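You operate a simulated robot arm through the tools that you are given. There is no shell and no other tool.

The job below is to be done with a simulated robot arm. You get a single attempt, and the scene is never put back.

## Task
Blow the dust off the grey stub before the screens with the air can and seat it in place 2.
Fine: stand it under the nozzle; the other two stay as they are; at the end shut the drawer and lock its latch. Set down upright: what you pick out.

The check looks at the end state, three seconds after you hand in, the way a careful person would. Anything else that was tipped, shoved, dropped, spilled or broken makes it a failure.

## Robot
A 7-joint arm with a three-finger gripper, fixed in place. Base frame: the origin is at the foot of the arm, x ahead of it, y to its left, z up; the work surface is at about z = 0.76. Readings come in m, degrees, newtons and seconds.
Its first joint turns from -166.0 to 166.0 degrees. Payload 2.69 kg.
The tool frame sits at the grasp point between the pads (the TCP): z along the fingers, y along the line on which they close. The tips reach 0.03 m beyond it. The gripper opens to 0.128 m. The gripper's body begins 0.117 m behind the TCP.
Orientation is told as [roll, pitch, yaw] about the base's x, y, z axes, in that order, counted from this pose: with the fingers straight down and closing along the base's y, the tool's x points along the base's -x, its y along +y and its z along -z.

## Interface
- The arm moves only by the tool arm_command. Its argument "commands" is a list of rows, each an object of numbers (a shift or turn left out is 0, a gripper value left out holds the last): "dx", "dy", "dz": the shift along the base's x, y, z in units of 40 mm (1.0 is 40 mm); "wx", "wy", "wz": the turn, a rotation vector about the base's x, y, z in units of 8 degrees (1.0 is 8 degrees); "fingers": the gripper command, from -1 (shut) to 1 (fully open), values between in proportion. In form: [{"dx": .., "dy": .., "dz": .., "wx": .., "wy": .., "wz": .., "fingers": ..}, ...]. A call has 1 to 20 rows; each row shifts and turns the commanded pose from where the row before left it. A call with a number of a shift or a turn outside -1 to 1 is refused whole. Each row takes 0.2 s and may step no farther than 0.05 m and 8.6 degrees from the row before; otherwise, or with a gripper value out of range, the whole call is refused. Where a pose cannot be reached the arm comes as near as it can. A force on the tool above 40 N (or 10 N above the force at the start of the call, whichever is more), or a blocked arm, ends the call early, and 0.2 s more pass. The fingers move at their own pace and stop on an object; they squeeze with about 24 N. The grip force told is the motor's: it shows also when the fingers shut on nothing. Time passes only in rows, and 0.2 s behind the last, so rows that do not move let the fingers close. It gives the time, the measured TCP pose, the force on the tool (base axes), the opening and the grip force at its end, in the units of the frame above (readings bear some noise), with the torque about the TCP (base axes, N m) and any sound that the robot's microphone picked up.
- Cameras (640 x 400 px; columns grow to the right, rows downward): "scene" is fixed at [0.0478, 0.5048, 1.3767]; the picture's right is [-0.06, -1.00, 0.00], its down [-0.57, 0.03, -0.82] and it looks along [0.82, -0.05, -0.57] (base axes); focal length 260 px, centre (320, 200). "wrist" rides on the gripper at [0.058, 0.054, -0.131] in the tool frame; the picture's right is [-0.68, 0.74, 0.00], its down [-0.62, -0.57, -0.55] and it looks along [-0.40, -0.37, 0.84] (tool axes); focal length 234 px, centre (320, 200). There is no depth. A picture from a camera that has moved, and an enlarged one, comes with that camera's place and axes in the base frame and with its lens. The place of the scene camera against the robot may be out by one fixed shift of up to 0.025 m in any direction.
- grab_frame(camera): a new picture of that camera. It takes no simulated time.
- lift_body(by): slides the trunk up (or, below 0, down) by that many m; the arm rides with it, the base frame stays. It gives what a move gives, with no picture.
- close_up(camera, box): a new picture of the part [left, top, right, bottom] of that camera's present view, enlarged. It takes no simulated time.
- hand_in(): hands the job in; it is judged then, once.

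Nothing tells you positions but the pictures and the camera data. Unless the task says otherwise, let go and move clear before handing in.

The tools are called after "Request:" by a JSON object that holds its "op" and its "data". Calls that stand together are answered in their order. arm_command: Moves the arm, as the interface text tells. Its arguments: {"type":"object","properties":{"commands":{"type":"array","items":{"type":"object","properties":{"dx":{"type":"number"},"dy":{"type":"number"},"dz":{"type":"number"},"wx":{"type":"number"},"wy":{"type":"number"},"wz":{"type":"number"},"fingers":{"type":"number"}}}}},"required":["commands"]} The other tools are called the same way: lift_body (by) slides the trunk up or down; grab_frame (camera) takes a picture; close_up (camera, box) takes an enlarged picture of a part of a camera's view; hand_in () hands the job in.

At the start:

```text
time: 0.0
position: [0.6344, 0.1485, 1.2052]
tcp_rot: [0.1, 0.0, 0.0]
force: [-0.1, -0.5, -0.5]
ft_torque: [-0.01, -0.03, 0.02]
grip_width: 0.128
gripper_force: 0.0
trunk travel left (down, up): [-0.15, 0.2]
```

scene: 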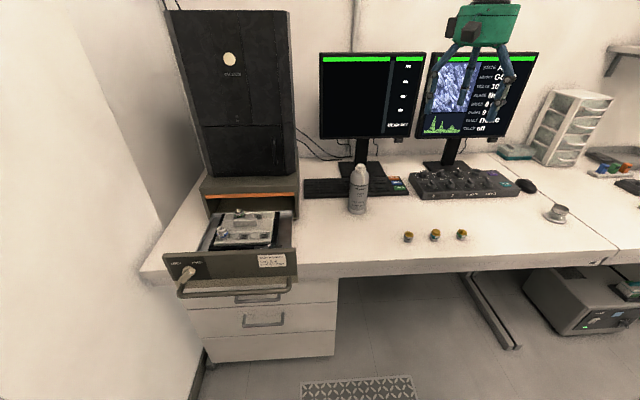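
wrist: 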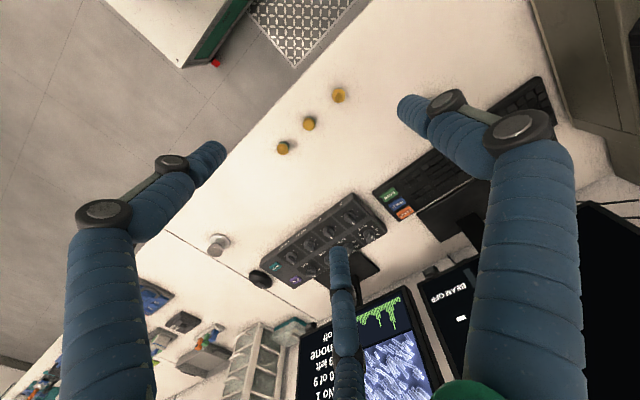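

I see an SEM-like column on the left with an open drawer holding a stage, an air can, and three small stubs before the screens. I'll look closer at each before moving.

Request:
{"op": "close_up", "data": {"camera": "scene", "box": [380, 210, 490, 260]}}

Request:
{"op": "close_up", "data": {"camera": "scene", "box": [155, 180, 315, 300]}}

Request:
{"op": "close_up", "data": {"camera": "scene", "box": [310, 40, 540, 150]}}

Request:
{"op": "close_up", "data": {"camera": "scene", "box": [300, 150, 410, 230]}}

Request:
{"op": "close_up", "data": {"camera": "scene", "box": [500, 80, 640, 240]}}

Request:
{"op": "close_up", "data": {"camera": "wrist", "box": [190, 70, 370, 260]}}

```text
5.82 times, centred on (435, 235) of scene
camera zoom: at [0.0478, 0.5048, 1.3767], right [-0.06, -1.0, 0.0], down [-0.57, 0.03, -0.82], along [0.82, -0.05, -0.57], focal length 1514 px, centre (-349, -4)
```

zoom: 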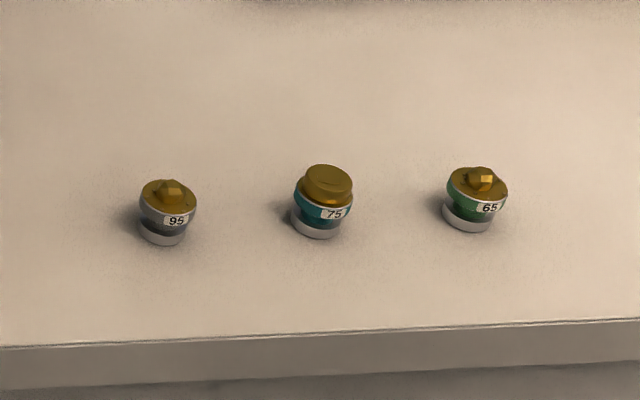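

```text
3.33 times, centred on (235, 240) of scene
camera zoom: at [0.0478, 0.5048, 1.3767], right [-0.06, -1.0, 0.0], down [-0.57, 0.03, -0.82], along [0.82, -0.05, -0.57], focal length 868 px, centre (603, 67)
```

zoom: 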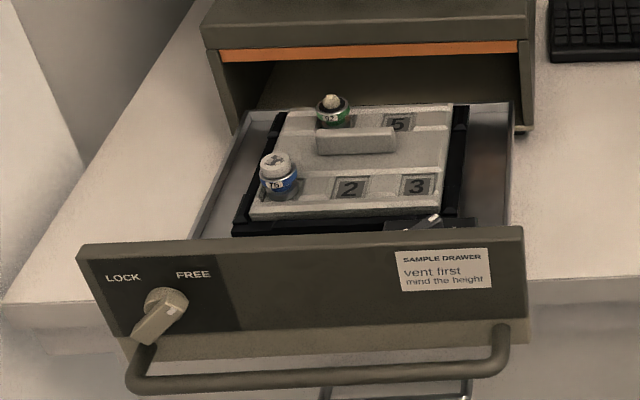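

```text
2.78 times, centred on (425, 95) of scene
camera zoom: at [0.0478, 0.5048, 1.3767], right [-0.06, -1.0, 0.0], down [-0.57, 0.03, -0.82], along [0.82, -0.05, -0.57], focal length 724 px, centre (28, 492)
```

zoom: 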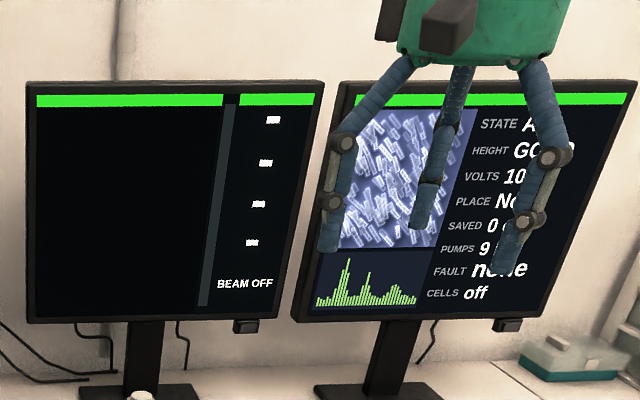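

```text
5.00 times, centred on (355, 190) of scene
camera zoom: at [0.0478, 0.5048, 1.3767], right [-0.06, -1.0, 0.0], down [-0.57, 0.03, -0.82], along [0.82, -0.05, -0.57], focal length 1301 px, centre (145, 250)
```

zoom: 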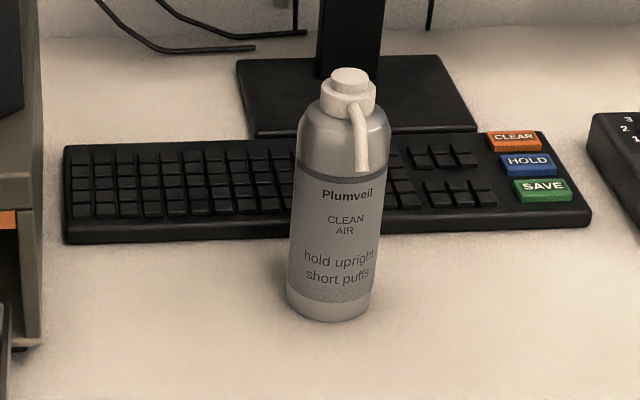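

```text
2.50 times, centred on (570, 160) of scene
camera zoom: at [0.0478, 0.5048, 1.3767], right [-0.06, -1.0, 0.0], down [-0.57, 0.03, -0.82], along [0.82, -0.05, -0.57], focal length 651 px, centre (-305, 300)
```

zoom: 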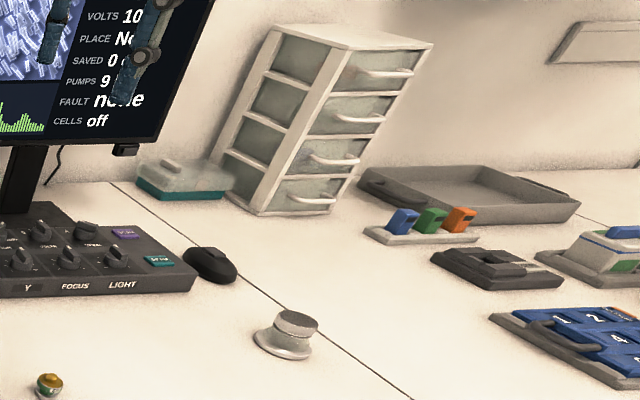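

```text
2.11 times, centred on (280, 165) of wrist
camera zoom: at [0.5763, 0.2012, 1.3371], right [0.68, 0.74, 0.0], down [0.62, -0.57, 0.55], along [0.4, -0.37, -0.84], focal length 493 px, centre (404, 274)
```

zoom: 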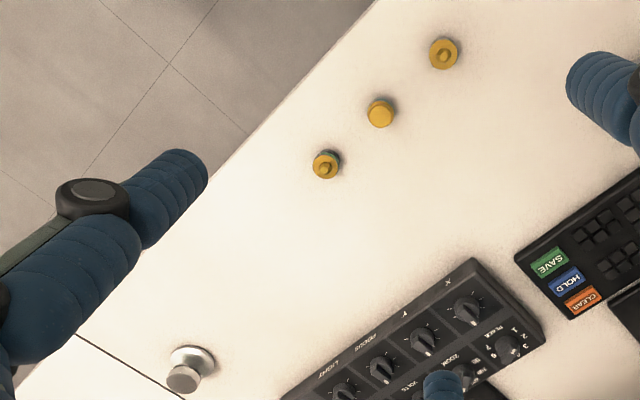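

The grey-banded stub is the left one, marked 95, at roughly (0.667, 0.173). The can is behind it near x≈0.88, y≈0.31, and place 2 is empty in the open drawer. I'll go above the grey stub with the fingers open and look with the wrist camera.

Request:
{"op": "arm_command", "data": {"commands": [{"dx": 0.1, "dy": 0.077, "dz": -0.8, "fingers": 1}, {"dx": 0.1, "dy": 0.077, "dz": -0.8}, {"dx": 0.1, "dy": 0.077, "dz": -0.8}, {"dx": 0.1, "dy": 0.077, "dz": -0.8}, {"dx": 0.1, "dy": 0.077, "dz": -0.8}, {"dx": 0.1, "dy": 0.077, "dz": -0.8}, {"dx": 0.1, "dy": 0.077, "dz": -0.8}, {"dx": 0.1, "dy": 0.077, "dz": -0.8}]}}

Request:
{"op": "grab_frame", "data": {"camera": "wrist"}}

Request:
{"op": "grab_frame", "data": {"camera": "scene"}}

```text
time: 1.8
position: [0.6678, 0.1718, 0.9507]
tcp_rot: [0.0, -0.1, 0.1]
force: [0.4, -0.3, 0.8]
ft_torque: [-0.03, 0.02, -0.03]
grip_width: 0.128
gripper_force: 0.0
trunk travel left (down, up): [-0.15, 0.2]
```

```text
taken
camera wrist: at [0.61, 0.226, 1.0814], right [0.68, 0.74, 0.0], down [0.62, -0.57, 0.55], along [0.4, -0.37, -0.84], focal length 234 px, centre (320, 200)
```

wrist: 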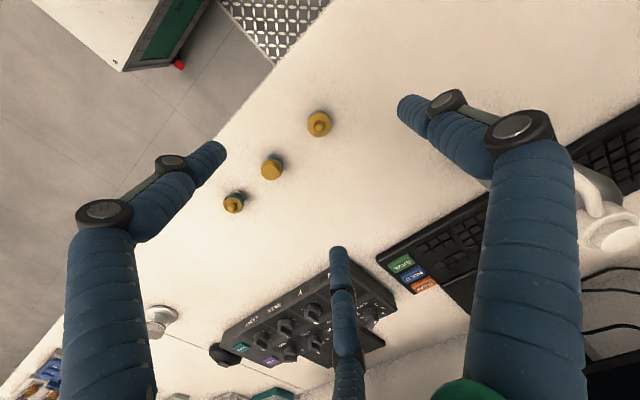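

```text
taken
```

scene: 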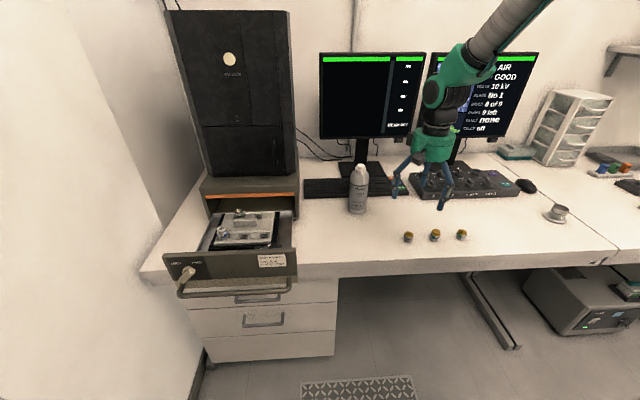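

The stub is directly beneath the TCP. The pictures show three fingers, so before going down I'll part-close in the air to see how they really move, and zoom in on the stub.

Request:
{"op": "close_up", "data": {"camera": "wrist", "box": [280, 100, 360, 150]}}

Request:
{"op": "arm_command", "data": {"commands": [{"fingers": -0.3}, {"fingers": -0.3}, {"fingers": -0.3}]}}

Request:
{"op": "grab_frame", "data": {"camera": "wrist"}}

Request:
{"op": "close_up", "data": {"camera": "scene", "box": [360, 130, 500, 250]}}

```text
8.00 times, centred on (320, 125) of wrist
camera zoom: at [0.61, 0.226, 1.0814], right [0.68, 0.74, 0.0], down [0.62, -0.57, 0.55], along [0.4, -0.37, -0.84], focal length 1873 px, centre (320, 800)
```

zoom: 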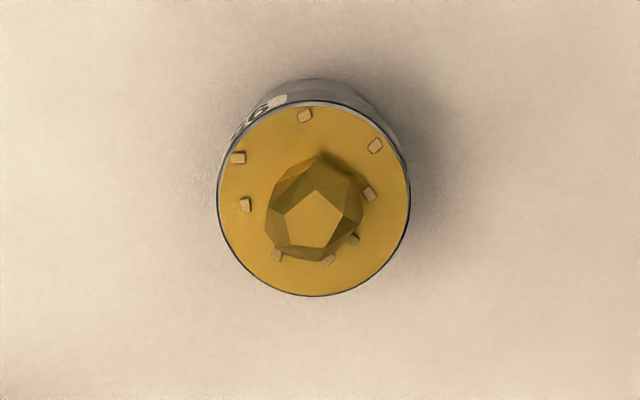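

```text
time: 2.6
position: [0.6679, 0.1727, 0.9492]
tcp_rot: [-0.1, 0.0, 0.0]
force: [-0.1, -0.7, 0.0]
ft_torque: [-0.01, 0.02, -0.02]
grip_width: 0.045
gripper_force: 0.0
trunk travel left (down, up): [-0.15, 0.2]
```

```text
taken
camera wrist: at [0.6101, 0.2259, 1.0813], right [0.68, 0.74, 0.0], down [0.62, -0.57, 0.55], along [0.4, -0.37, -0.84], focal length 234 px, centre (320, 200)
```

wrist: 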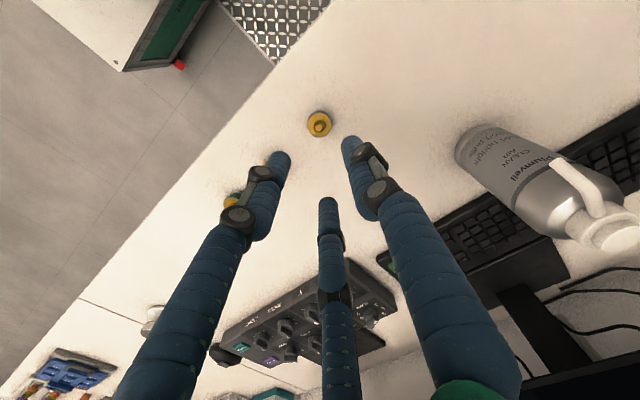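

```text
3.33 times, centred on (430, 190) of scene
camera zoom: at [0.0478, 0.5048, 1.3767], right [-0.06, -1.0, 0.0], down [-0.57, 0.03, -0.82], along [0.82, -0.05, -0.57], focal length 868 px, centre (-47, 233)
```

zoom: 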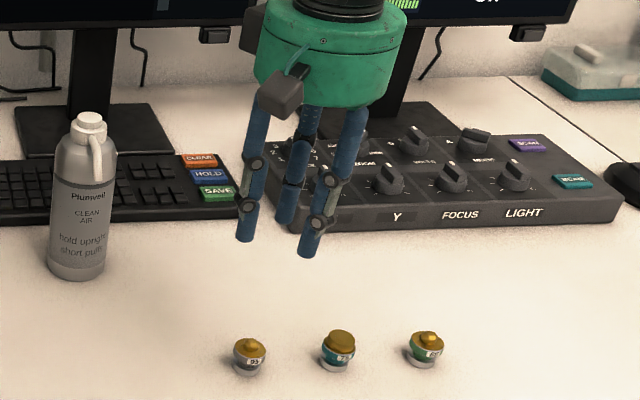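

The gripper is a three-finger one closing evenly around the TCP, which suits a round stub. Next I need the nozzle geometry, so I'll zoom on the can from here.

Request:
{"op": "close_up", "data": {"camera": "wrist", "box": [440, 110, 640, 260]}}

Request:
{"op": "close_up", "data": {"camera": "scene", "box": [330, 155, 390, 220]}}

```text
2.67 times, centred on (540, 185) of wrist
camera zoom: at [0.6101, 0.2259, 1.0813], right [0.68, 0.74, 0.0], down [0.62, -0.57, 0.55], along [0.4, -0.37, -0.84], focal length 624 px, centre (-267, 240)
```

zoom: 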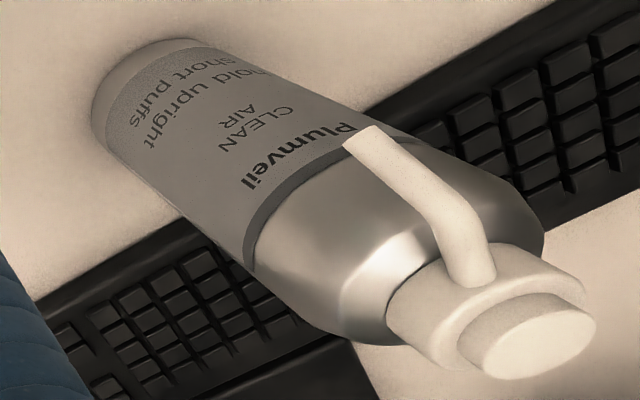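

```text
6.15 times, centred on (360, 188) of scene
camera zoom: at [0.0478, 0.5048, 1.3767], right [-0.06, -1.0, 0.0], down [-0.57, 0.03, -0.82], along [0.82, -0.05, -0.57], focal length 1602 px, centre (74, 277)
```

zoom: 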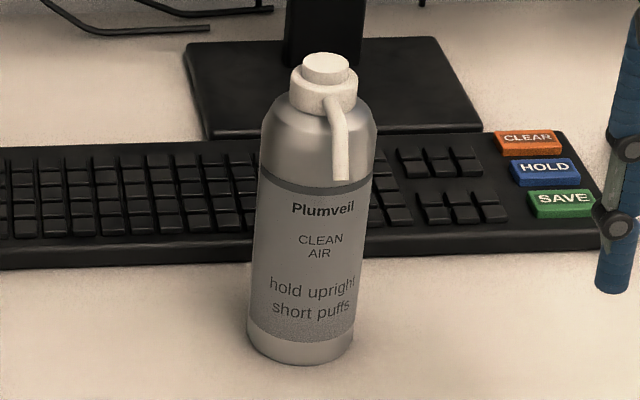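

The can stands at about (0.861, 0.314) with its top at z≈0.944, and the nozzle tip sits on its -x side near (0.794, 0.314, 0.907). I'll turn the wrist to view the nozzle from the side.

Request:
{"op": "arm_command", "data": {"commands": [{"dx": 0.057, "dy": 0.084, "dz": 0.05, "wz": 0.98}, {"dx": 0.057, "dy": 0.084, "dz": 0.05, "wz": 0.98}, {"dx": 0.057, "dy": 0.084, "dz": 0.05, "wz": 0.98}, {"dx": 0.057, "dy": 0.084, "dz": 0.05, "wz": 0.98}, {"dx": 0.057, "dy": 0.084, "dz": 0.05, "wz": 0.98}, {"dx": 0.057, "dy": 0.084, "dz": 0.05, "wz": 0.98}, {"dx": 0.057, "dy": 0.084, "dz": 0.05, "wz": 0.98}, {"dx": 0.057, "dy": 0.084, "dz": 0.05, "wz": 0.98}, {"dx": 0.057, "dy": 0.084, "dz": 0.05, "wz": 0.98}, {"dx": 0.057, "dy": 0.084, "dz": 0.05, "wz": 0.98}, {"dx": 0.057, "dy": 0.084, "dz": 0.05, "wz": 0.98}, {"dx": 0.057, "dy": 0.084, "dz": 0.05, "wz": 0.98}, {"dx": 0.057, "dy": 0.084, "dz": 0.05, "wz": 0.98}, {"dx": 0.057, "dy": 0.084, "dz": 0.05, "wz": 0.98}]}}

Request:
{"op": "grab_frame", "data": {"camera": "wrist"}}

Request:
{"op": "grab_frame", "data": {"camera": "scene"}}

```text
time: 5.6
position: [0.699, 0.221, 0.9778]
tcp_rot: [-0.1, 0.0, 109.9]
force: [0.7, -0.3, 0.6]
ft_torque: [0.02, 0.0, 0.01]
grip_width: 0.0445
gripper_force: 0.0
trunk travel left (down, up): [-0.15, 0.2]
```

```text
taken
camera wrist: at [0.6686, 0.1467, 1.1091], right [-0.92, 0.39, 0.0], down [0.32, 0.77, 0.55], along [0.21, 0.51, -0.84], focal length 234 px, centre (320, 200)
```

wrist: 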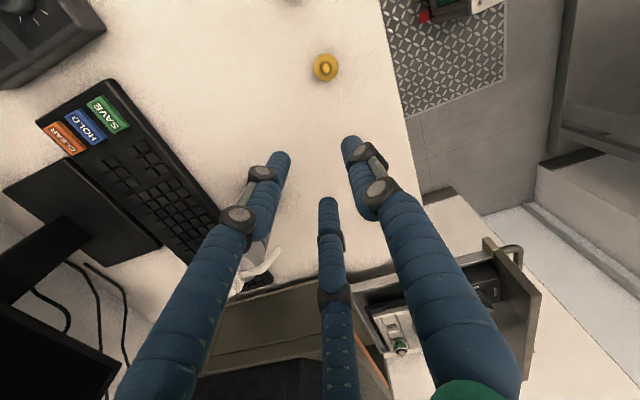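

```text
taken
```

scene: 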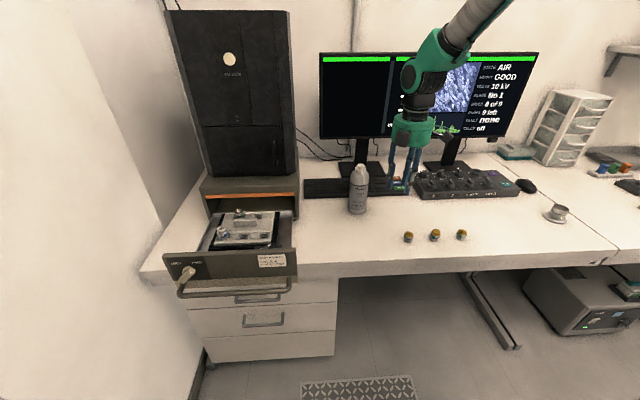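

A finger hides the nozzle from here. I'll shift to -x so the can clears the fingers in the picture.

Request:
{"op": "arm_command", "data": {"commands": [{"dx": -0.8, "dy": -0.4}, {"dx": -0.8, "dy": -0.4}, {"dx": -0.8, "dy": -0.4}]}}

Request:
{"op": "grab_frame", "data": {"camera": "wrist"}}

```text
time: 6.4
position: [0.6037, 0.1682, 0.9775]
tcp_rot: [-0.1, 0.1, 109.6]
force: [-0.2, -0.4, 0.4]
ft_torque: [0.02, 0.03, 0.03]
grip_width: 0.045
gripper_force: 0.1
trunk travel left (down, up): [-0.15, 0.2]
```

```text
taken
camera wrist: at [0.5722, 0.0959, 1.1095], right [-0.92, 0.39, 0.0], down [0.32, 0.77, 0.55], along [0.21, 0.51, -0.84], focal length 234 px, centre (320, 200)
```

wrist: 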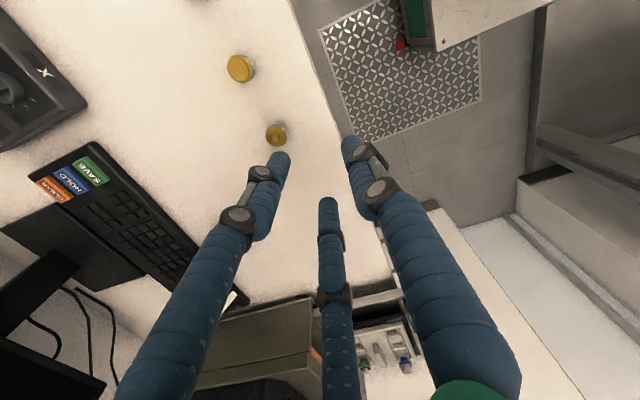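

Still hidden. A yaw of about 65° with the gripper to the -y side of the can should put the nozzle in profile, clear of the fingers.

Request:
{"op": "arm_command", "data": {"commands": [{"dx": 0.8, "dy": -0.15, "wz": -0.7}, {"dx": 0.8, "dy": -0.15, "wz": -0.7}, {"dx": 0.8, "dy": -0.15, "wz": -0.7}, {"dx": 0.8, "dy": -0.15, "wz": -0.7}, {"dx": 0.8, "dy": -0.15, "wz": -0.7}, {"dx": 0.8, "dy": -0.15, "wz": -0.7}, {"dx": 0.8, "dy": -0.15, "wz": -0.7}, {"dx": 0.8, "dy": -0.15, "wz": -0.7}]}}

Request:
{"op": "grab_frame", "data": {"camera": "wrist"}}

Request:
{"op": "close_up", "data": {"camera": "wrist", "box": [440, 100, 640, 300]}}

```text
time: 8.2
position: [0.8598, 0.1233, 0.977]
tcp_rot: [-0.1, 0.0, 64.9]
force: [-0.1, 0.1, -0.5]
ft_torque: [0.0, -0.01, -0.02]
grip_width: 0.0445
gripper_force: 0.2
trunk travel left (down, up): [-0.15, 0.2]
```

```text
taken
camera wrist: at [0.7871, 0.0943, 1.1088], right [-0.38, 0.93, 0.0], down [0.77, 0.32, 0.55], along [0.51, 0.21, -0.84], focal length 234 px, centre (320, 200)
```

wrist: 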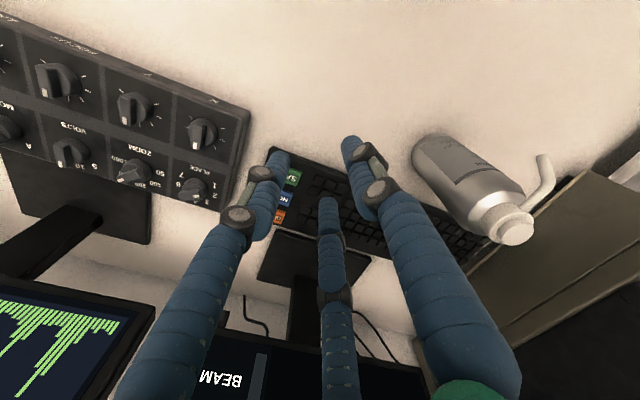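

```text
2.00 times, centred on (540, 200) of wrist
camera zoom: at [0.7871, 0.0943, 1.1088], right [-0.38, 0.93, 0.0], down [0.77, 0.32, 0.55], along [0.51, 0.21, -0.84], focal length 468 px, centre (-120, 200)
```

zoom: 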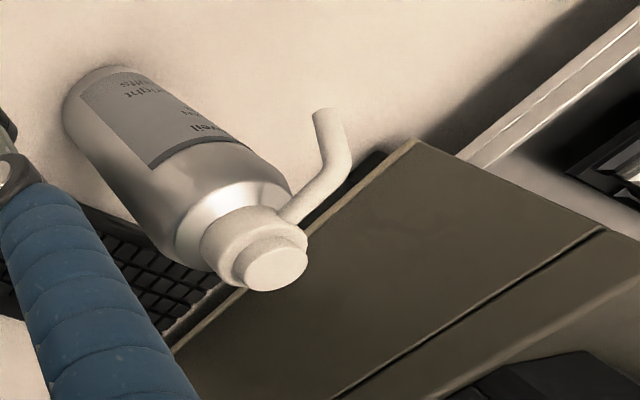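

In profile the nozzle's last section points down and slightly outward (toward -x), so the jet lands in front of the can. I'll zoom in to measure its direction.

Request:
{"op": "close_up", "data": {"camera": "wrist", "box": [510, 140, 580, 184]}}

Request:
{"op": "close_up", "data": {"camera": "wrist", "box": [400, 120, 560, 250]}}

```text
9.09 times, centred on (545, 162) of wrist
camera zoom: at [0.7871, 0.0943, 1.1088], right [-0.38, 0.93, 0.0], down [0.77, 0.32, 0.55], along [0.51, 0.21, -0.84], focal length 2129 px, centre (-1726, 546)
```

zoom: 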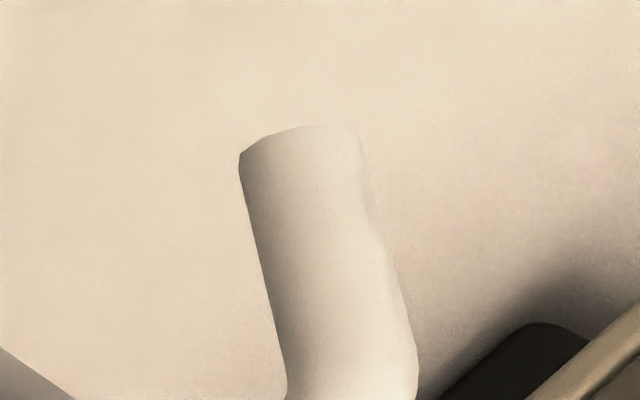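

```text
3.08 times, centred on (480, 185) of wrist
camera zoom: at [0.7871, 0.0943, 1.1088], right [-0.38, 0.93, 0.0], down [0.77, 0.32, 0.55], along [0.51, 0.21, -0.84], focal length 720 px, centre (-172, 246)
```

zoom: 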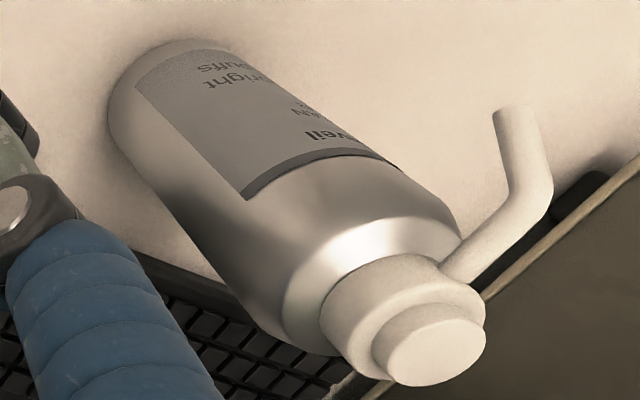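

The nozzle tip is at about (0.787, 0.314, 0.908) and points about 30° outward, so the jet should land around x≈0.715 on the table. Now I'll go back over the grey stub, part-open, at yaw 60.

Request:
{"op": "arm_command", "data": {"commands": [{"dx": -0.8, "dy": 0.2, "dz": 0, "wz": -0.1, "fingers": -0.06}, {"dx": -0.8, "dy": 0.2, "dz": -0.4, "wz": -0.1}, {"dx": -0.8, "dy": 0.2, "dz": -0.4, "wz": -0.1}, {"dx": -0.8, "dy": 0.2, "dz": -0.4, "wz": -0.1}, {"dx": -0.8, "dy": 0.2, "dz": -0.4, "wz": -0.1}, {"dx": -0.8, "dy": 0.2, "dz": -0.4, "wz": -0.1}, {}]}}

Request:
{"op": "grab_frame", "data": {"camera": "wrist"}}

Request:
{"op": "close_up", "data": {"camera": "wrist", "box": [250, 80, 390, 200]}}

Request:
{"op": "close_up", "data": {"camera": "scene", "box": [380, 150, 480, 250]}}

```text
time: 9.8
position: [0.6662, 0.1735, 0.895]
tcp_rot: [0.0, 0.1, 60.1]
force: [-0.4, -0.6, 0.6]
ft_torque: [-0.02, 0.02, 0.0]
grip_width: 0.06
gripper_force: 0.1
trunk travel left (down, up): [-0.15, 0.2]
```

```text
taken
camera wrist: at [0.5916, 0.1493, 1.0272], right [-0.3, 0.95, 0.0], down [0.8, 0.25, 0.55], along [0.52, 0.17, -0.84], focal length 234 px, centre (320, 200)
```

wrist: 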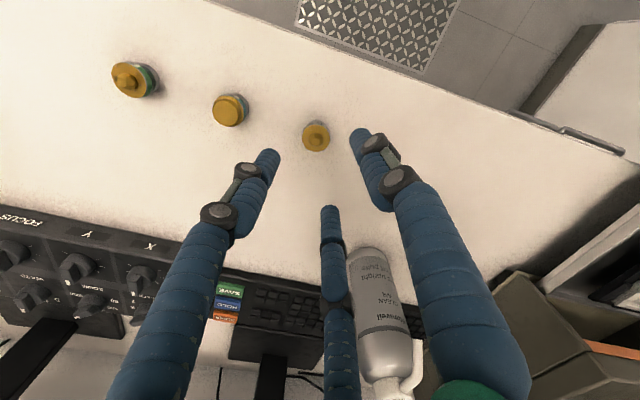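

```text
3.33 times, centred on (320, 140) of wrist
camera zoom: at [0.5916, 0.1493, 1.0272], right [-0.3, 0.95, 0.0], down [0.8, 0.25, 0.55], along [0.52, 0.17, -0.84], focal length 781 px, centre (320, 400)
```

zoom: 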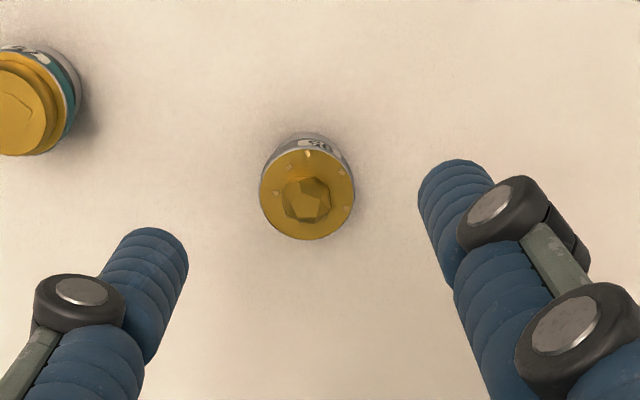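

```text
4.00 times, centred on (430, 200) of scene
camera zoom: at [0.0478, 0.5048, 1.3767], right [-0.06, -1.0, 0.0], down [-0.57, 0.03, -0.82], along [0.82, -0.05, -0.57], focal length 1041 px, centre (-120, 200)
```

zoom: 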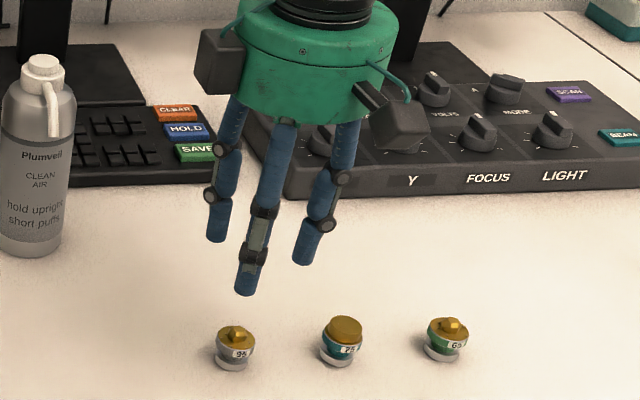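

The grey stub is almost dead centre beneath. I'll lower to z≈0.795 and close on it.

Request:
{"op": "arm_command", "data": {"commands": [{"dx": 0.03, "dy": -0.06, "dz": -0.6}, {"dz": -0.6}, {"dz": -0.6}, {"dz": -0.5}, {"dz": -0.2}, {}]}}

Request:
{"op": "close_up", "data": {"camera": "wrist", "box": [220, 100, 420, 225]}}

Request:
{"op": "close_up", "data": {"camera": "scene", "box": [380, 190, 480, 260]}}

```text
time: 11.2
position: [0.6683, 0.1696, 0.7979]
tcp_rot: [0.0, 0.0, 60.1]
force: [-0.6, -0.5, -0.7]
ft_torque: [0.0, 0.02, 0.0]
grip_width: 0.0601
gripper_force: 0.0
trunk travel left (down, up): [-0.15, 0.2]
```

```text
3.20 times, centred on (320, 162) of wrist
camera zoom: at [0.5921, 0.145, 0.9288], right [-0.3, 0.95, 0.0], down [0.8, 0.25, 0.55], along [0.52, 0.17, -0.84], focal length 749 px, centre (320, 320)
```

zoom: 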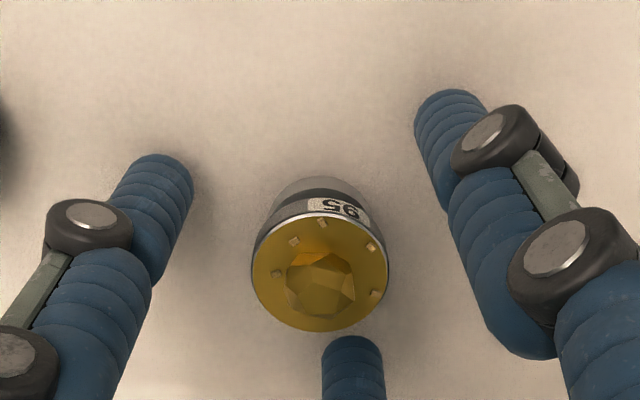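

```text
5.71 times, centred on (430, 225) of scene
camera zoom: at [0.0478, 0.5048, 1.3767], right [-0.06, -1.0, 0.0], down [-0.57, 0.03, -0.82], along [0.82, -0.05, -0.57], focal length 1487 px, centre (-309, 57)
```

zoom: 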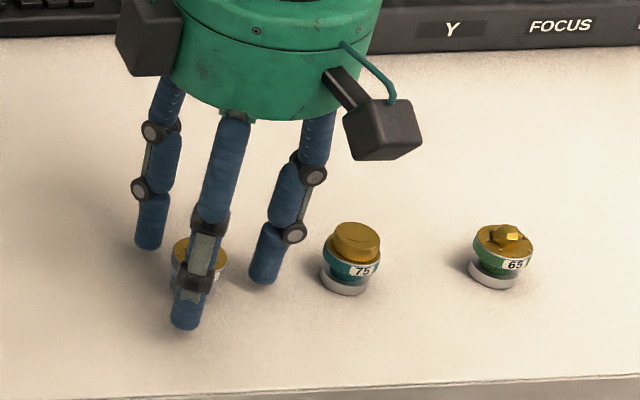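

The stub is centred between the fingers. Closing.

Request:
{"op": "arm_command", "data": {"commands": [{"dx": -0.03, "fingers": -0.4}, {"fingers": -0.6}, {"fingers": -1}, {"fingers": -1}, {"fingers": -1}]}}

Request:
{"op": "close_up", "data": {"camera": "wrist", "box": [220, 100, 420, 225]}}

Request:
{"op": "close_up", "data": {"camera": "scene", "box": [380, 190, 480, 260]}}

```text
time: 12.4
position: [0.6665, 0.1699, 0.7972]
tcp_rot: [0.0, 0.0, 60.1]
force: [0.6, -0.1, -0.8]
ft_torque: [-0.02, 0.02, -0.01]
grip_width: 0.029
gripper_force: 24.7
trunk travel left (down, up): [-0.15, 0.2]
```

```text
3.20 times, centred on (320, 162) of wrist
camera zoom: at [0.5907, 0.1453, 0.929], right [-0.3, 0.95, 0.0], down [0.8, 0.25, 0.55], along [0.52, 0.17, -0.84], focal length 749 px, centre (320, 320)
```

zoom: 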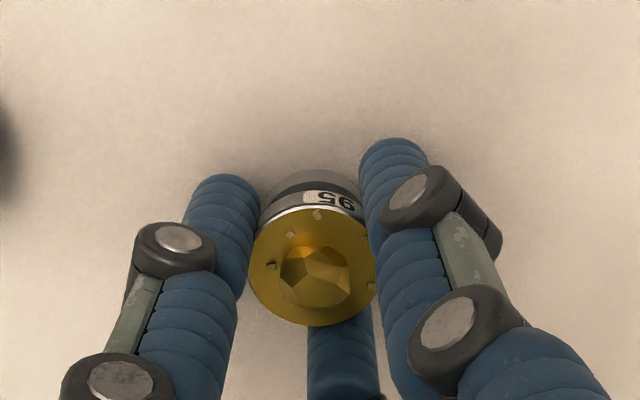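

```text
5.71 times, centred on (430, 225) of scene
camera zoom: at [0.0478, 0.5048, 1.3767], right [-0.06, -1.0, 0.0], down [-0.57, 0.03, -0.82], along [0.82, -0.05, -0.57], focal length 1487 px, centre (-309, 57)
```

zoom: 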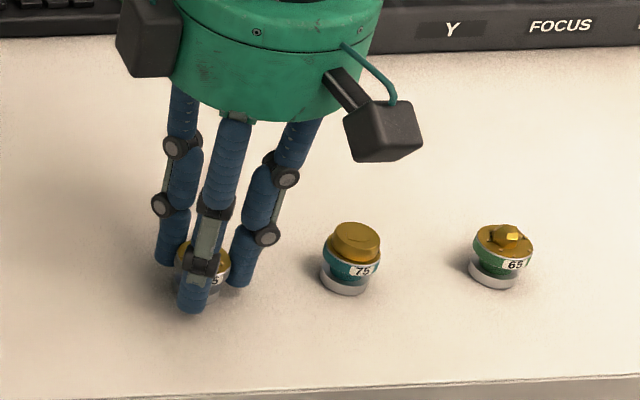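

The stub is held (0.029 m). I'll lift it, carry it to about (0.712, 0.314) and check before lowering.

Request:
{"op": "arm_command", "data": {"commands": [{"dz": 0.5}, {"dz": 0.5}, {"dx": 0.2, "dy": 0.6}, {"dx": 0.2, "dy": 0.6}, {"dx": 0.2, "dy": 0.6}, {"dx": 0.2, "dy": 0.6}, {"dx": 0.2, "dy": 0.6}, {"dx": 0.15, "dy": 0.6}, {}]}}

Request:
{"op": "close_up", "data": {"camera": "scene", "box": [320, 140, 430, 240]}}

Request:
{"op": "grab_frame", "data": {"camera": "wrist"}}

```text
time: 14.4
position: [0.7121, 0.3142, 0.8371]
tcp_rot: [0.0, 0.1, 60.1]
force: [-1.2, 0.1, 0.0]
ft_torque: [0.0, -0.01, 0.0]
grip_width: 0.028
gripper_force: 24.1
trunk travel left (down, up): [-0.15, 0.2]
```

```text
4.00 times, centred on (375, 190) of scene
camera zoom: at [0.0478, 0.5048, 1.3767], right [-0.06, -1.0, 0.0], down [-0.57, 0.03, -0.82], along [0.82, -0.05, -0.57], focal length 1041 px, centre (100, 240)
```

zoom: 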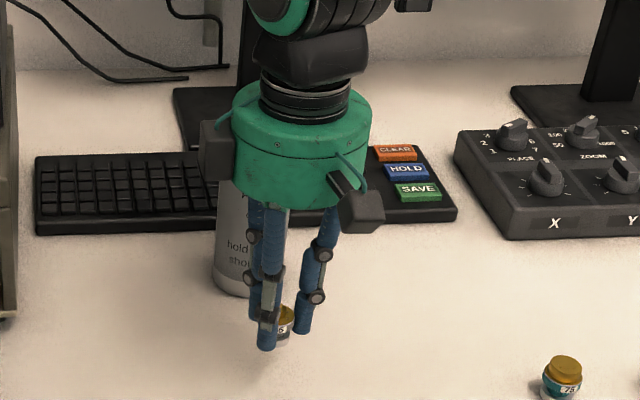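

```text
taken
camera wrist: at [0.6371, 0.2901, 0.9684], right [-0.3, 0.95, 0.0], down [0.8, 0.25, 0.55], along [0.52, 0.17, -0.84], focal length 234 px, centre (320, 200)
```

wrist: 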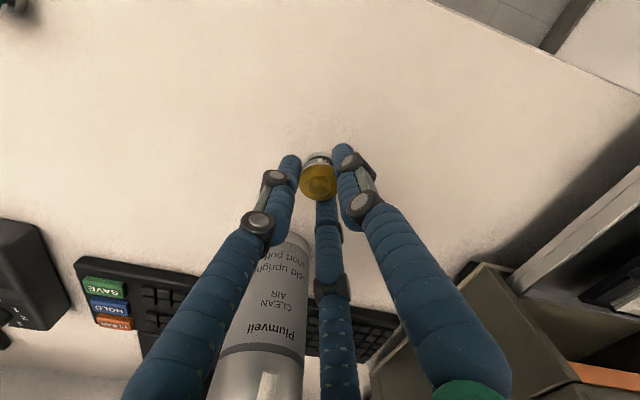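

Position is right and clear of the nozzle. I'll lower gently to the table.

Request:
{"op": "arm_command", "data": {"commands": [{"dz": -0.4}, {"dz": -0.3}, {"dz": -0.2}, {"dz": -0.08}, {}]}}

Request:
{"op": "close_up", "data": {"camera": "scene", "box": [330, 150, 430, 240]}}

```text
time: 15.6
position: [0.7121, 0.3132, 0.7972]
tcp_rot: [0.0, 0.1, 60.1]
force: [-0.4, -0.2, -0.3]
ft_torque: [0.0, 0.02, 0.01]
grip_width: 0.0281
gripper_force: 23.6
trunk travel left (down, up): [-0.15, 0.2]
```

```text
4.44 times, centred on (380, 195) of scene
camera zoom: at [0.0478, 0.5048, 1.3767], right [-0.06, -1.0, 0.0], down [-0.57, 0.03, -0.82], along [0.82, -0.05, -0.57], focal length 1157 px, centre (53, 222)
```

zoom: 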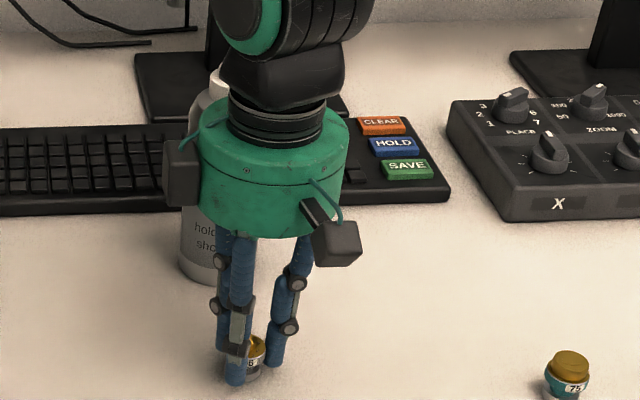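

I'll release slowly, then rise straight up clear of the stub and nozzle.

Request:
{"op": "arm_command", "data": {"commands": [{"dz": -0.02}, {"fingers": -0.45}, {"fingers": -0.3}, {"fingers": -0.1}, {"fingers": -0.06}, {}, {"dz": 0.4}, {"dz": 0.6}, {"dz": 0.8}, {"dz": 0.8}, {"dz": 0.8}, {"dz": 0.8}]}}

Request:
{"op": "grab_frame", "data": {"camera": "wrist"}}

Request:
{"op": "close_up", "data": {"camera": "scene", "box": [330, 150, 430, 240]}}

```text
time: 18.2
position: [0.7124, 0.3148, 0.9656]
tcp_rot: [0.0, 0.0, 60.1]
force: [0.0, -0.8, -0.1]
ft_torque: [0.0, 0.03, -0.04]
grip_width: 0.0603
gripper_force: 0.1
trunk travel left (down, up): [-0.15, 0.2]
```

```text
taken
camera wrist: at [0.637, 0.2905, 1.0978], right [-0.3, 0.95, 0.0], down [0.8, 0.25, 0.55], along [0.52, 0.17, -0.84], focal length 234 px, centre (320, 200)
```

wrist: 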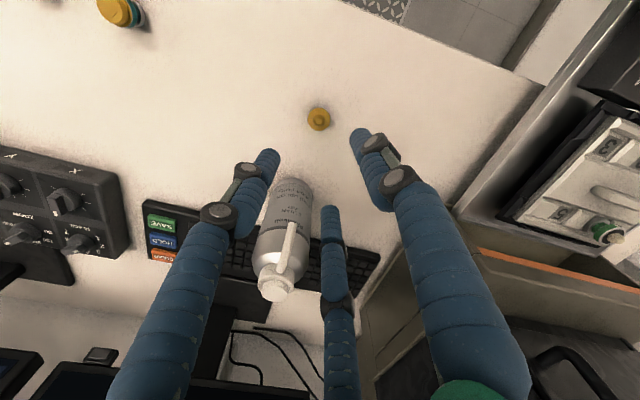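

```text
4.44 times, centred on (380, 195) of scene
camera zoom: at [0.0478, 0.5048, 1.3767], right [-0.06, -1.0, 0.0], down [-0.57, 0.03, -0.82], along [0.82, -0.05, -0.57], focal length 1157 px, centre (53, 222)
```

zoom: 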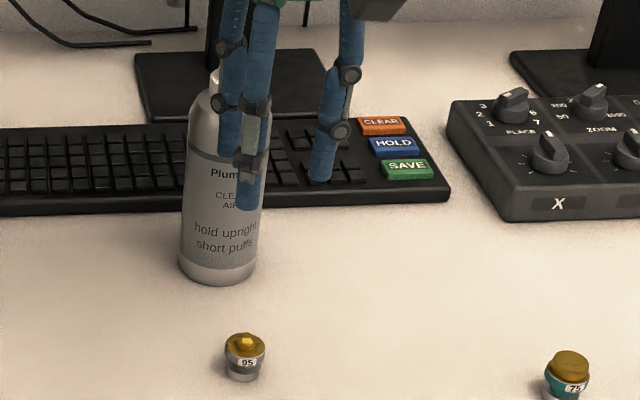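

The stub stands upright in front of the can. I'll check from here that the nozzle's line points at it.

Request:
{"op": "close_up", "data": {"camera": "wrist", "box": [230, 90, 390, 310]}}

Request:
{"op": "close_up", "data": {"camera": "wrist", "box": [255, 210, 319, 250]}}

```text
1.82 times, centred on (310, 200) of wrist
camera zoom: at [0.637, 0.2905, 1.0978], right [-0.3, 0.95, 0.0], down [0.8, 0.25, 0.55], along [0.52, 0.17, -0.84], focal length 426 px, centre (338, 200)
```

zoom: 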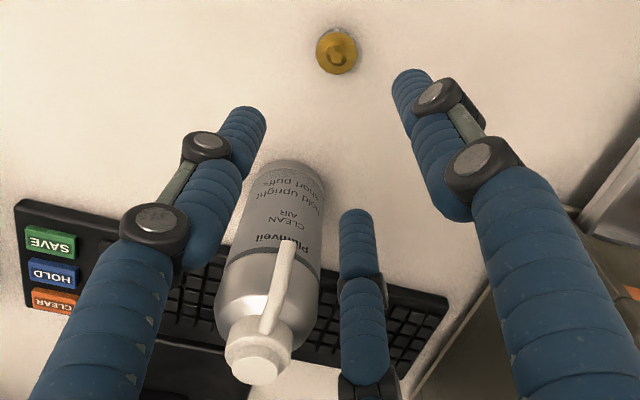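

```text
10.00 times, centred on (287, 230) of wrist
camera zoom: at [0.637, 0.2905, 1.0978], right [-0.3, 0.95, 0.0], down [0.8, 0.25, 0.55], along [0.52, 0.17, -0.84], focal length 2342 px, centre (650, -100)
```

zoom: 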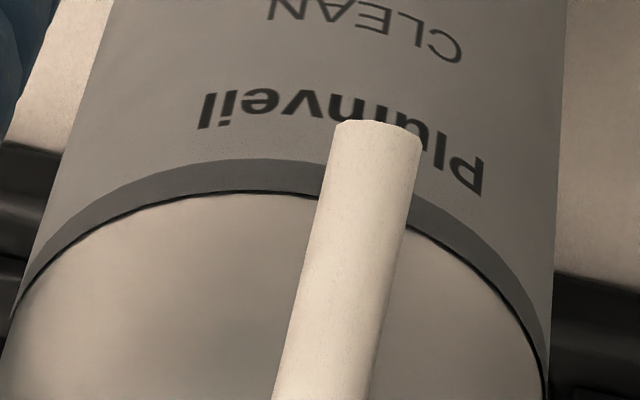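

The jet line passes within a few mm of the stub. Triangulating three views puts the can's button at about (0.849, 0.3115, 0.950). I'll close the fingers and move above the button, staying high.

Request:
{"op": "arm_command", "data": {"commands": [{"dz": 0.9, "fingers": -1}, {"dz": 0.9}, {"dx": 0.7, "dy": -0.02}, {"dx": 0.7, "dy": -0.02}, {"dx": 0.7, "dy": -0.02}, {"dx": 0.7, "dy": -0.02}, {"dx": 0.615}, {"dz": -0.5}, {"dz": -0.5}, {}]}}

Request:
{"op": "grab_frame", "data": {"camera": "wrist"}}

Request:
{"op": "close_up", "data": {"camera": "scene", "box": [310, 100, 420, 240]}}

```text
time: 20.4
position: [0.8486, 0.3119, 0.9965]
tcp_rot: [0.0, 0.0, 60.1]
force: [0.4, 0.4, -0.8]
ft_torque: [0.0, 0.04, 0.0]
grip_width: 0.0021
gripper_force: 24.5
trunk travel left (down, up): [-0.15, 0.2]
```

```text
taken
camera wrist: at [0.7733, 0.2867, 1.128], right [-0.3, 0.95, 0.0], down [0.8, 0.25, 0.55], along [0.52, 0.17, -0.84], focal length 234 px, centre (320, 200)
```

wrist: 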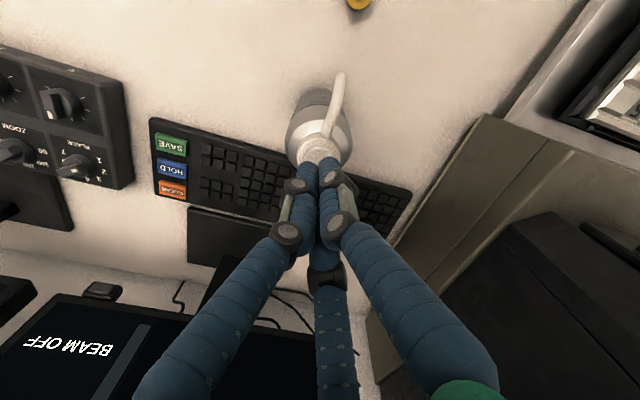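

```text
2.86 times, centred on (365, 170) of scene
camera zoom: at [0.0478, 0.5048, 1.3767], right [-0.06, -1.0, 0.0], down [-0.57, 0.03, -0.82], along [0.82, -0.05, -0.57], focal length 744 px, centre (191, 286)
```

zoom: 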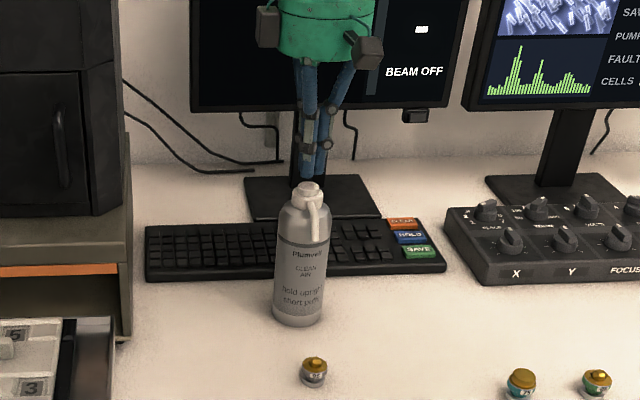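

The fingertips hang just above the button. One close look before pressing.

Request:
{"op": "close_up", "data": {"camera": "wrist", "box": [270, 110, 370, 190]}}

Request:
{"op": "close_up", "data": {"camera": "scene", "box": [340, 145, 380, 185]}}

```text
5.00 times, centred on (320, 150) of wrist
camera zoom: at [0.7733, 0.2867, 1.128], right [-0.3, 0.95, 0.0], down [0.8, 0.25, 0.55], along [0.52, 0.17, -0.84], focal length 1171 px, centre (320, 450)
```

zoom: 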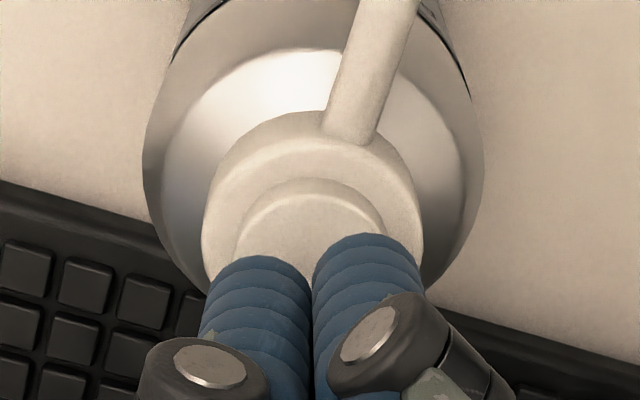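

```text
10.00 times, centred on (360, 165) of scene
camera zoom: at [0.0478, 0.5048, 1.3767], right [-0.06, -1.0, 0.0], down [-0.57, 0.03, -0.82], along [0.82, -0.05, -0.57], focal length 2602 px, centre (-80, 550)
```

zoom: 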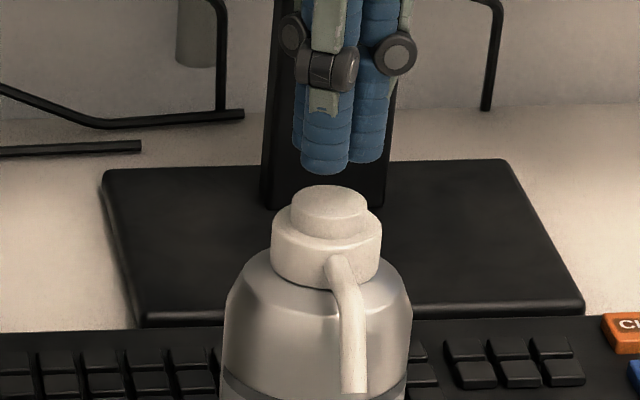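

The fingers are centred on the button to within 2 mm. I'll give it a short press and release in one call.

Request:
{"op": "arm_command", "data": {"commands": [{"dy": -0.03, "dz": -0.3}, {"dz": -0.13}, {"dz": -0.1}, {"dz": 0.33}, {"dz": 0.3}]}}

Request:
{"op": "close_up", "data": {"camera": "scene", "box": [325, 145, 425, 245]}}

Request:
{"op": "grab_frame", "data": {"camera": "wrist"}}

```text
time: 21.6
position: [0.8495, 0.3098, 1.0019]
tcp_rot: [0.0, -0.1, 60.1]
force: [0.1, 0.5, 0.2]
ft_torque: [0.02, 0.02, 0.0]
grip_width: 0.0023
gripper_force: 24.0
trunk travel left (down, up): [-0.15, 0.2]
heard: click
```

```text
4.00 times, centred on (375, 195) of scene
camera zoom: at [0.0478, 0.5048, 1.3767], right [-0.06, -1.0, 0.0], down [-0.57, 0.03, -0.82], along [0.82, -0.05, -0.57], focal length 1041 px, centre (100, 220)
```

zoom: 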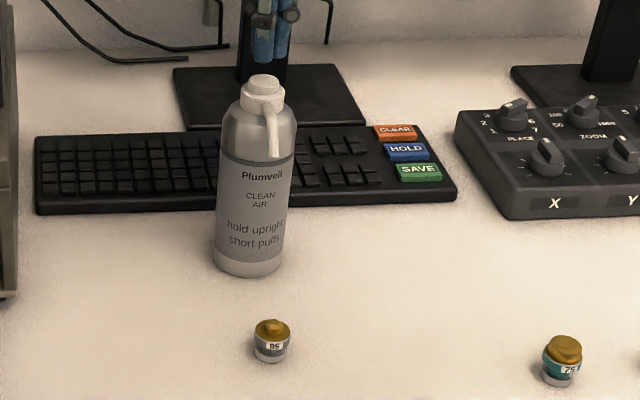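

```text
taken
camera wrist: at [0.774, 0.2859, 1.1337], right [-0.3, 0.95, 0.0], down [0.8, 0.25, 0.55], along [0.52, 0.17, -0.84], focal length 234 px, centre (320, 200)
```

wrist: 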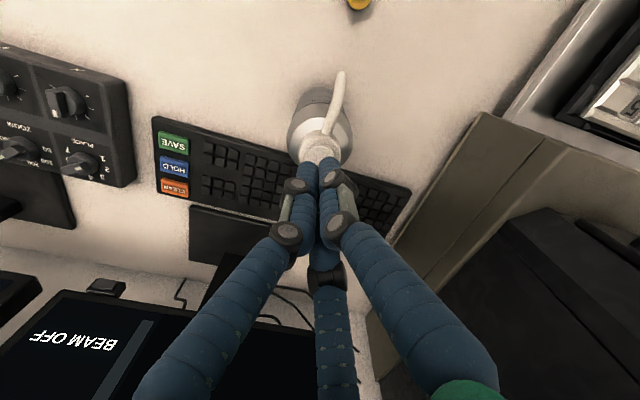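

A click was heard. I'll check whether the dust is gone.

Request:
{"op": "close_up", "data": {"camera": "scene", "box": [380, 217, 404, 240]}}

Request:
{"op": "arm_command", "data": {"commands": [{"dz": 0.6}, {"dz": 0.6}, {"dx": -0.8}, {"dx": -0.8}, {"dx": -0.8}, {"dx": -0.8}, {"dx": -0.4}, {}]}}

Request:
{"op": "grab_frame", "data": {"camera": "wrist"}}

```text
16.00 times, centred on (392, 228) of scene
camera zoom: at [0.0478, 0.5048, 1.3767], right [-0.06, -1.0, 0.0], down [-0.57, 0.03, -0.82], along [0.82, -0.05, -0.57], focal length 4164 px, centre (-832, -256)
```

zoom: 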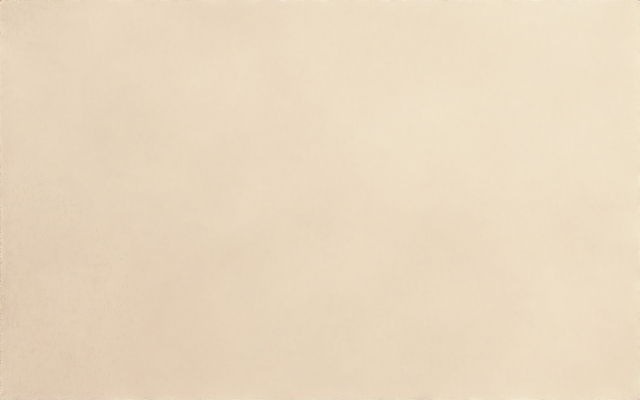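

```text
time: 23.4
position: [0.7046, 0.3078, 1.0493]
tcp_rot: [0.0, -0.1, 60.1]
force: [-0.4, 0.4, -0.4]
ft_torque: [-0.01, -0.02, -0.01]
grip_width: 0.0022
gripper_force: 23.9
trunk travel left (down, up): [-0.15, 0.2]
```

```text
taken
camera wrist: at [0.6298, 0.2843, 1.1801], right [-0.3, 0.95, 0.0], down [0.8, 0.25, 0.55], along [0.52, 0.17, -0.84], focal length 234 px, centre (320, 200)
```

wrist: 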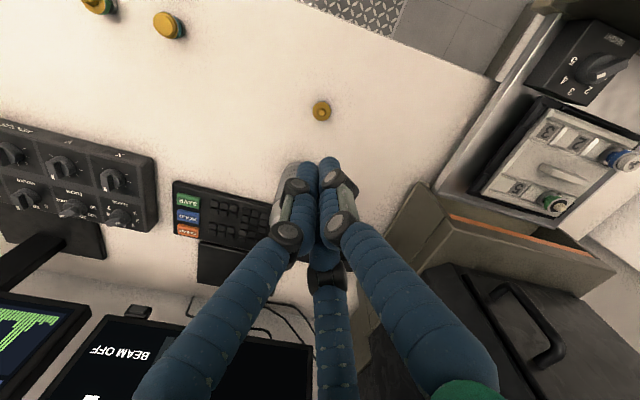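

Request:
{"op": "close_up", "data": {"camera": "wrist", "box": [300, 96, 344, 124]}}

Request:
{"op": "close_up", "data": {"camera": "scene", "box": [376, 216, 408, 240]}}

Request:
{"op": "close_up", "data": {"camera": "wrist", "box": [480, 10, 640, 220]}}

```text
14.29 times, centred on (322, 110) of wrist
camera zoom: at [0.6298, 0.2843, 1.1801], right [-0.3, 0.95, 0.0], down [0.8, 0.25, 0.55], along [0.52, 0.17, -0.84], focal length 3345 px, centre (291, 1486)
```

zoom: 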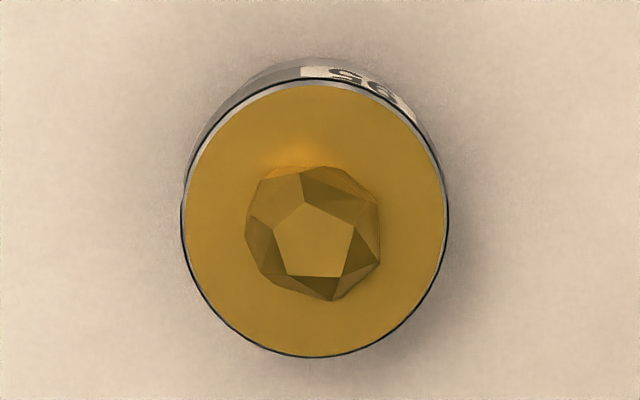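

```text
16.00 times, centred on (392, 228) of scene
camera zoom: at [0.0478, 0.5048, 1.3767], right [-0.06, -1.0, 0.0], down [-0.57, 0.03, -0.82], along [0.82, -0.05, -0.57], focal length 4164 px, centre (-832, -248)
```

zoom: 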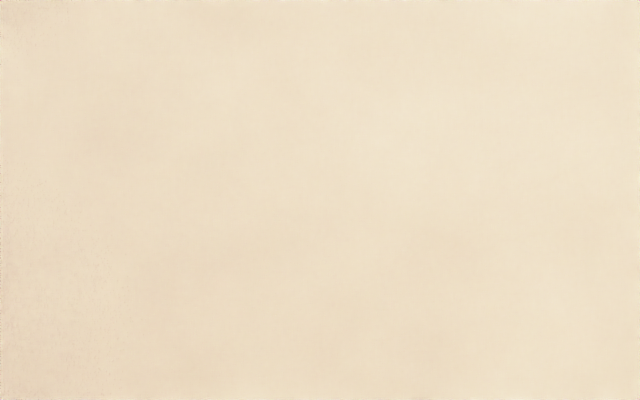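

```text
1.90 times, centred on (560, 115) of wrist
camera zoom: at [0.6298, 0.2843, 1.1801], right [-0.3, 0.95, 0.0], down [0.8, 0.25, 0.55], along [0.52, 0.17, -0.84], focal length 446 px, centre (-137, 362)
```

zoom: 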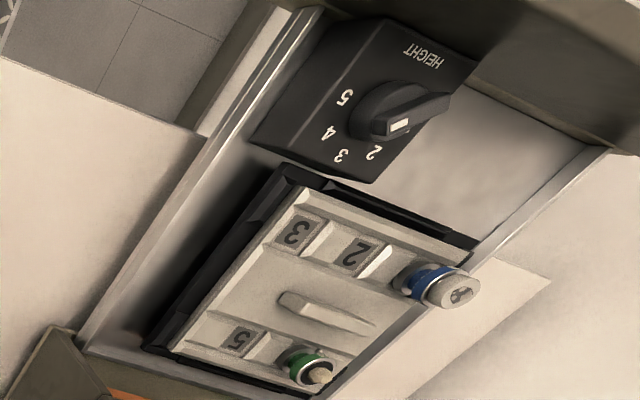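

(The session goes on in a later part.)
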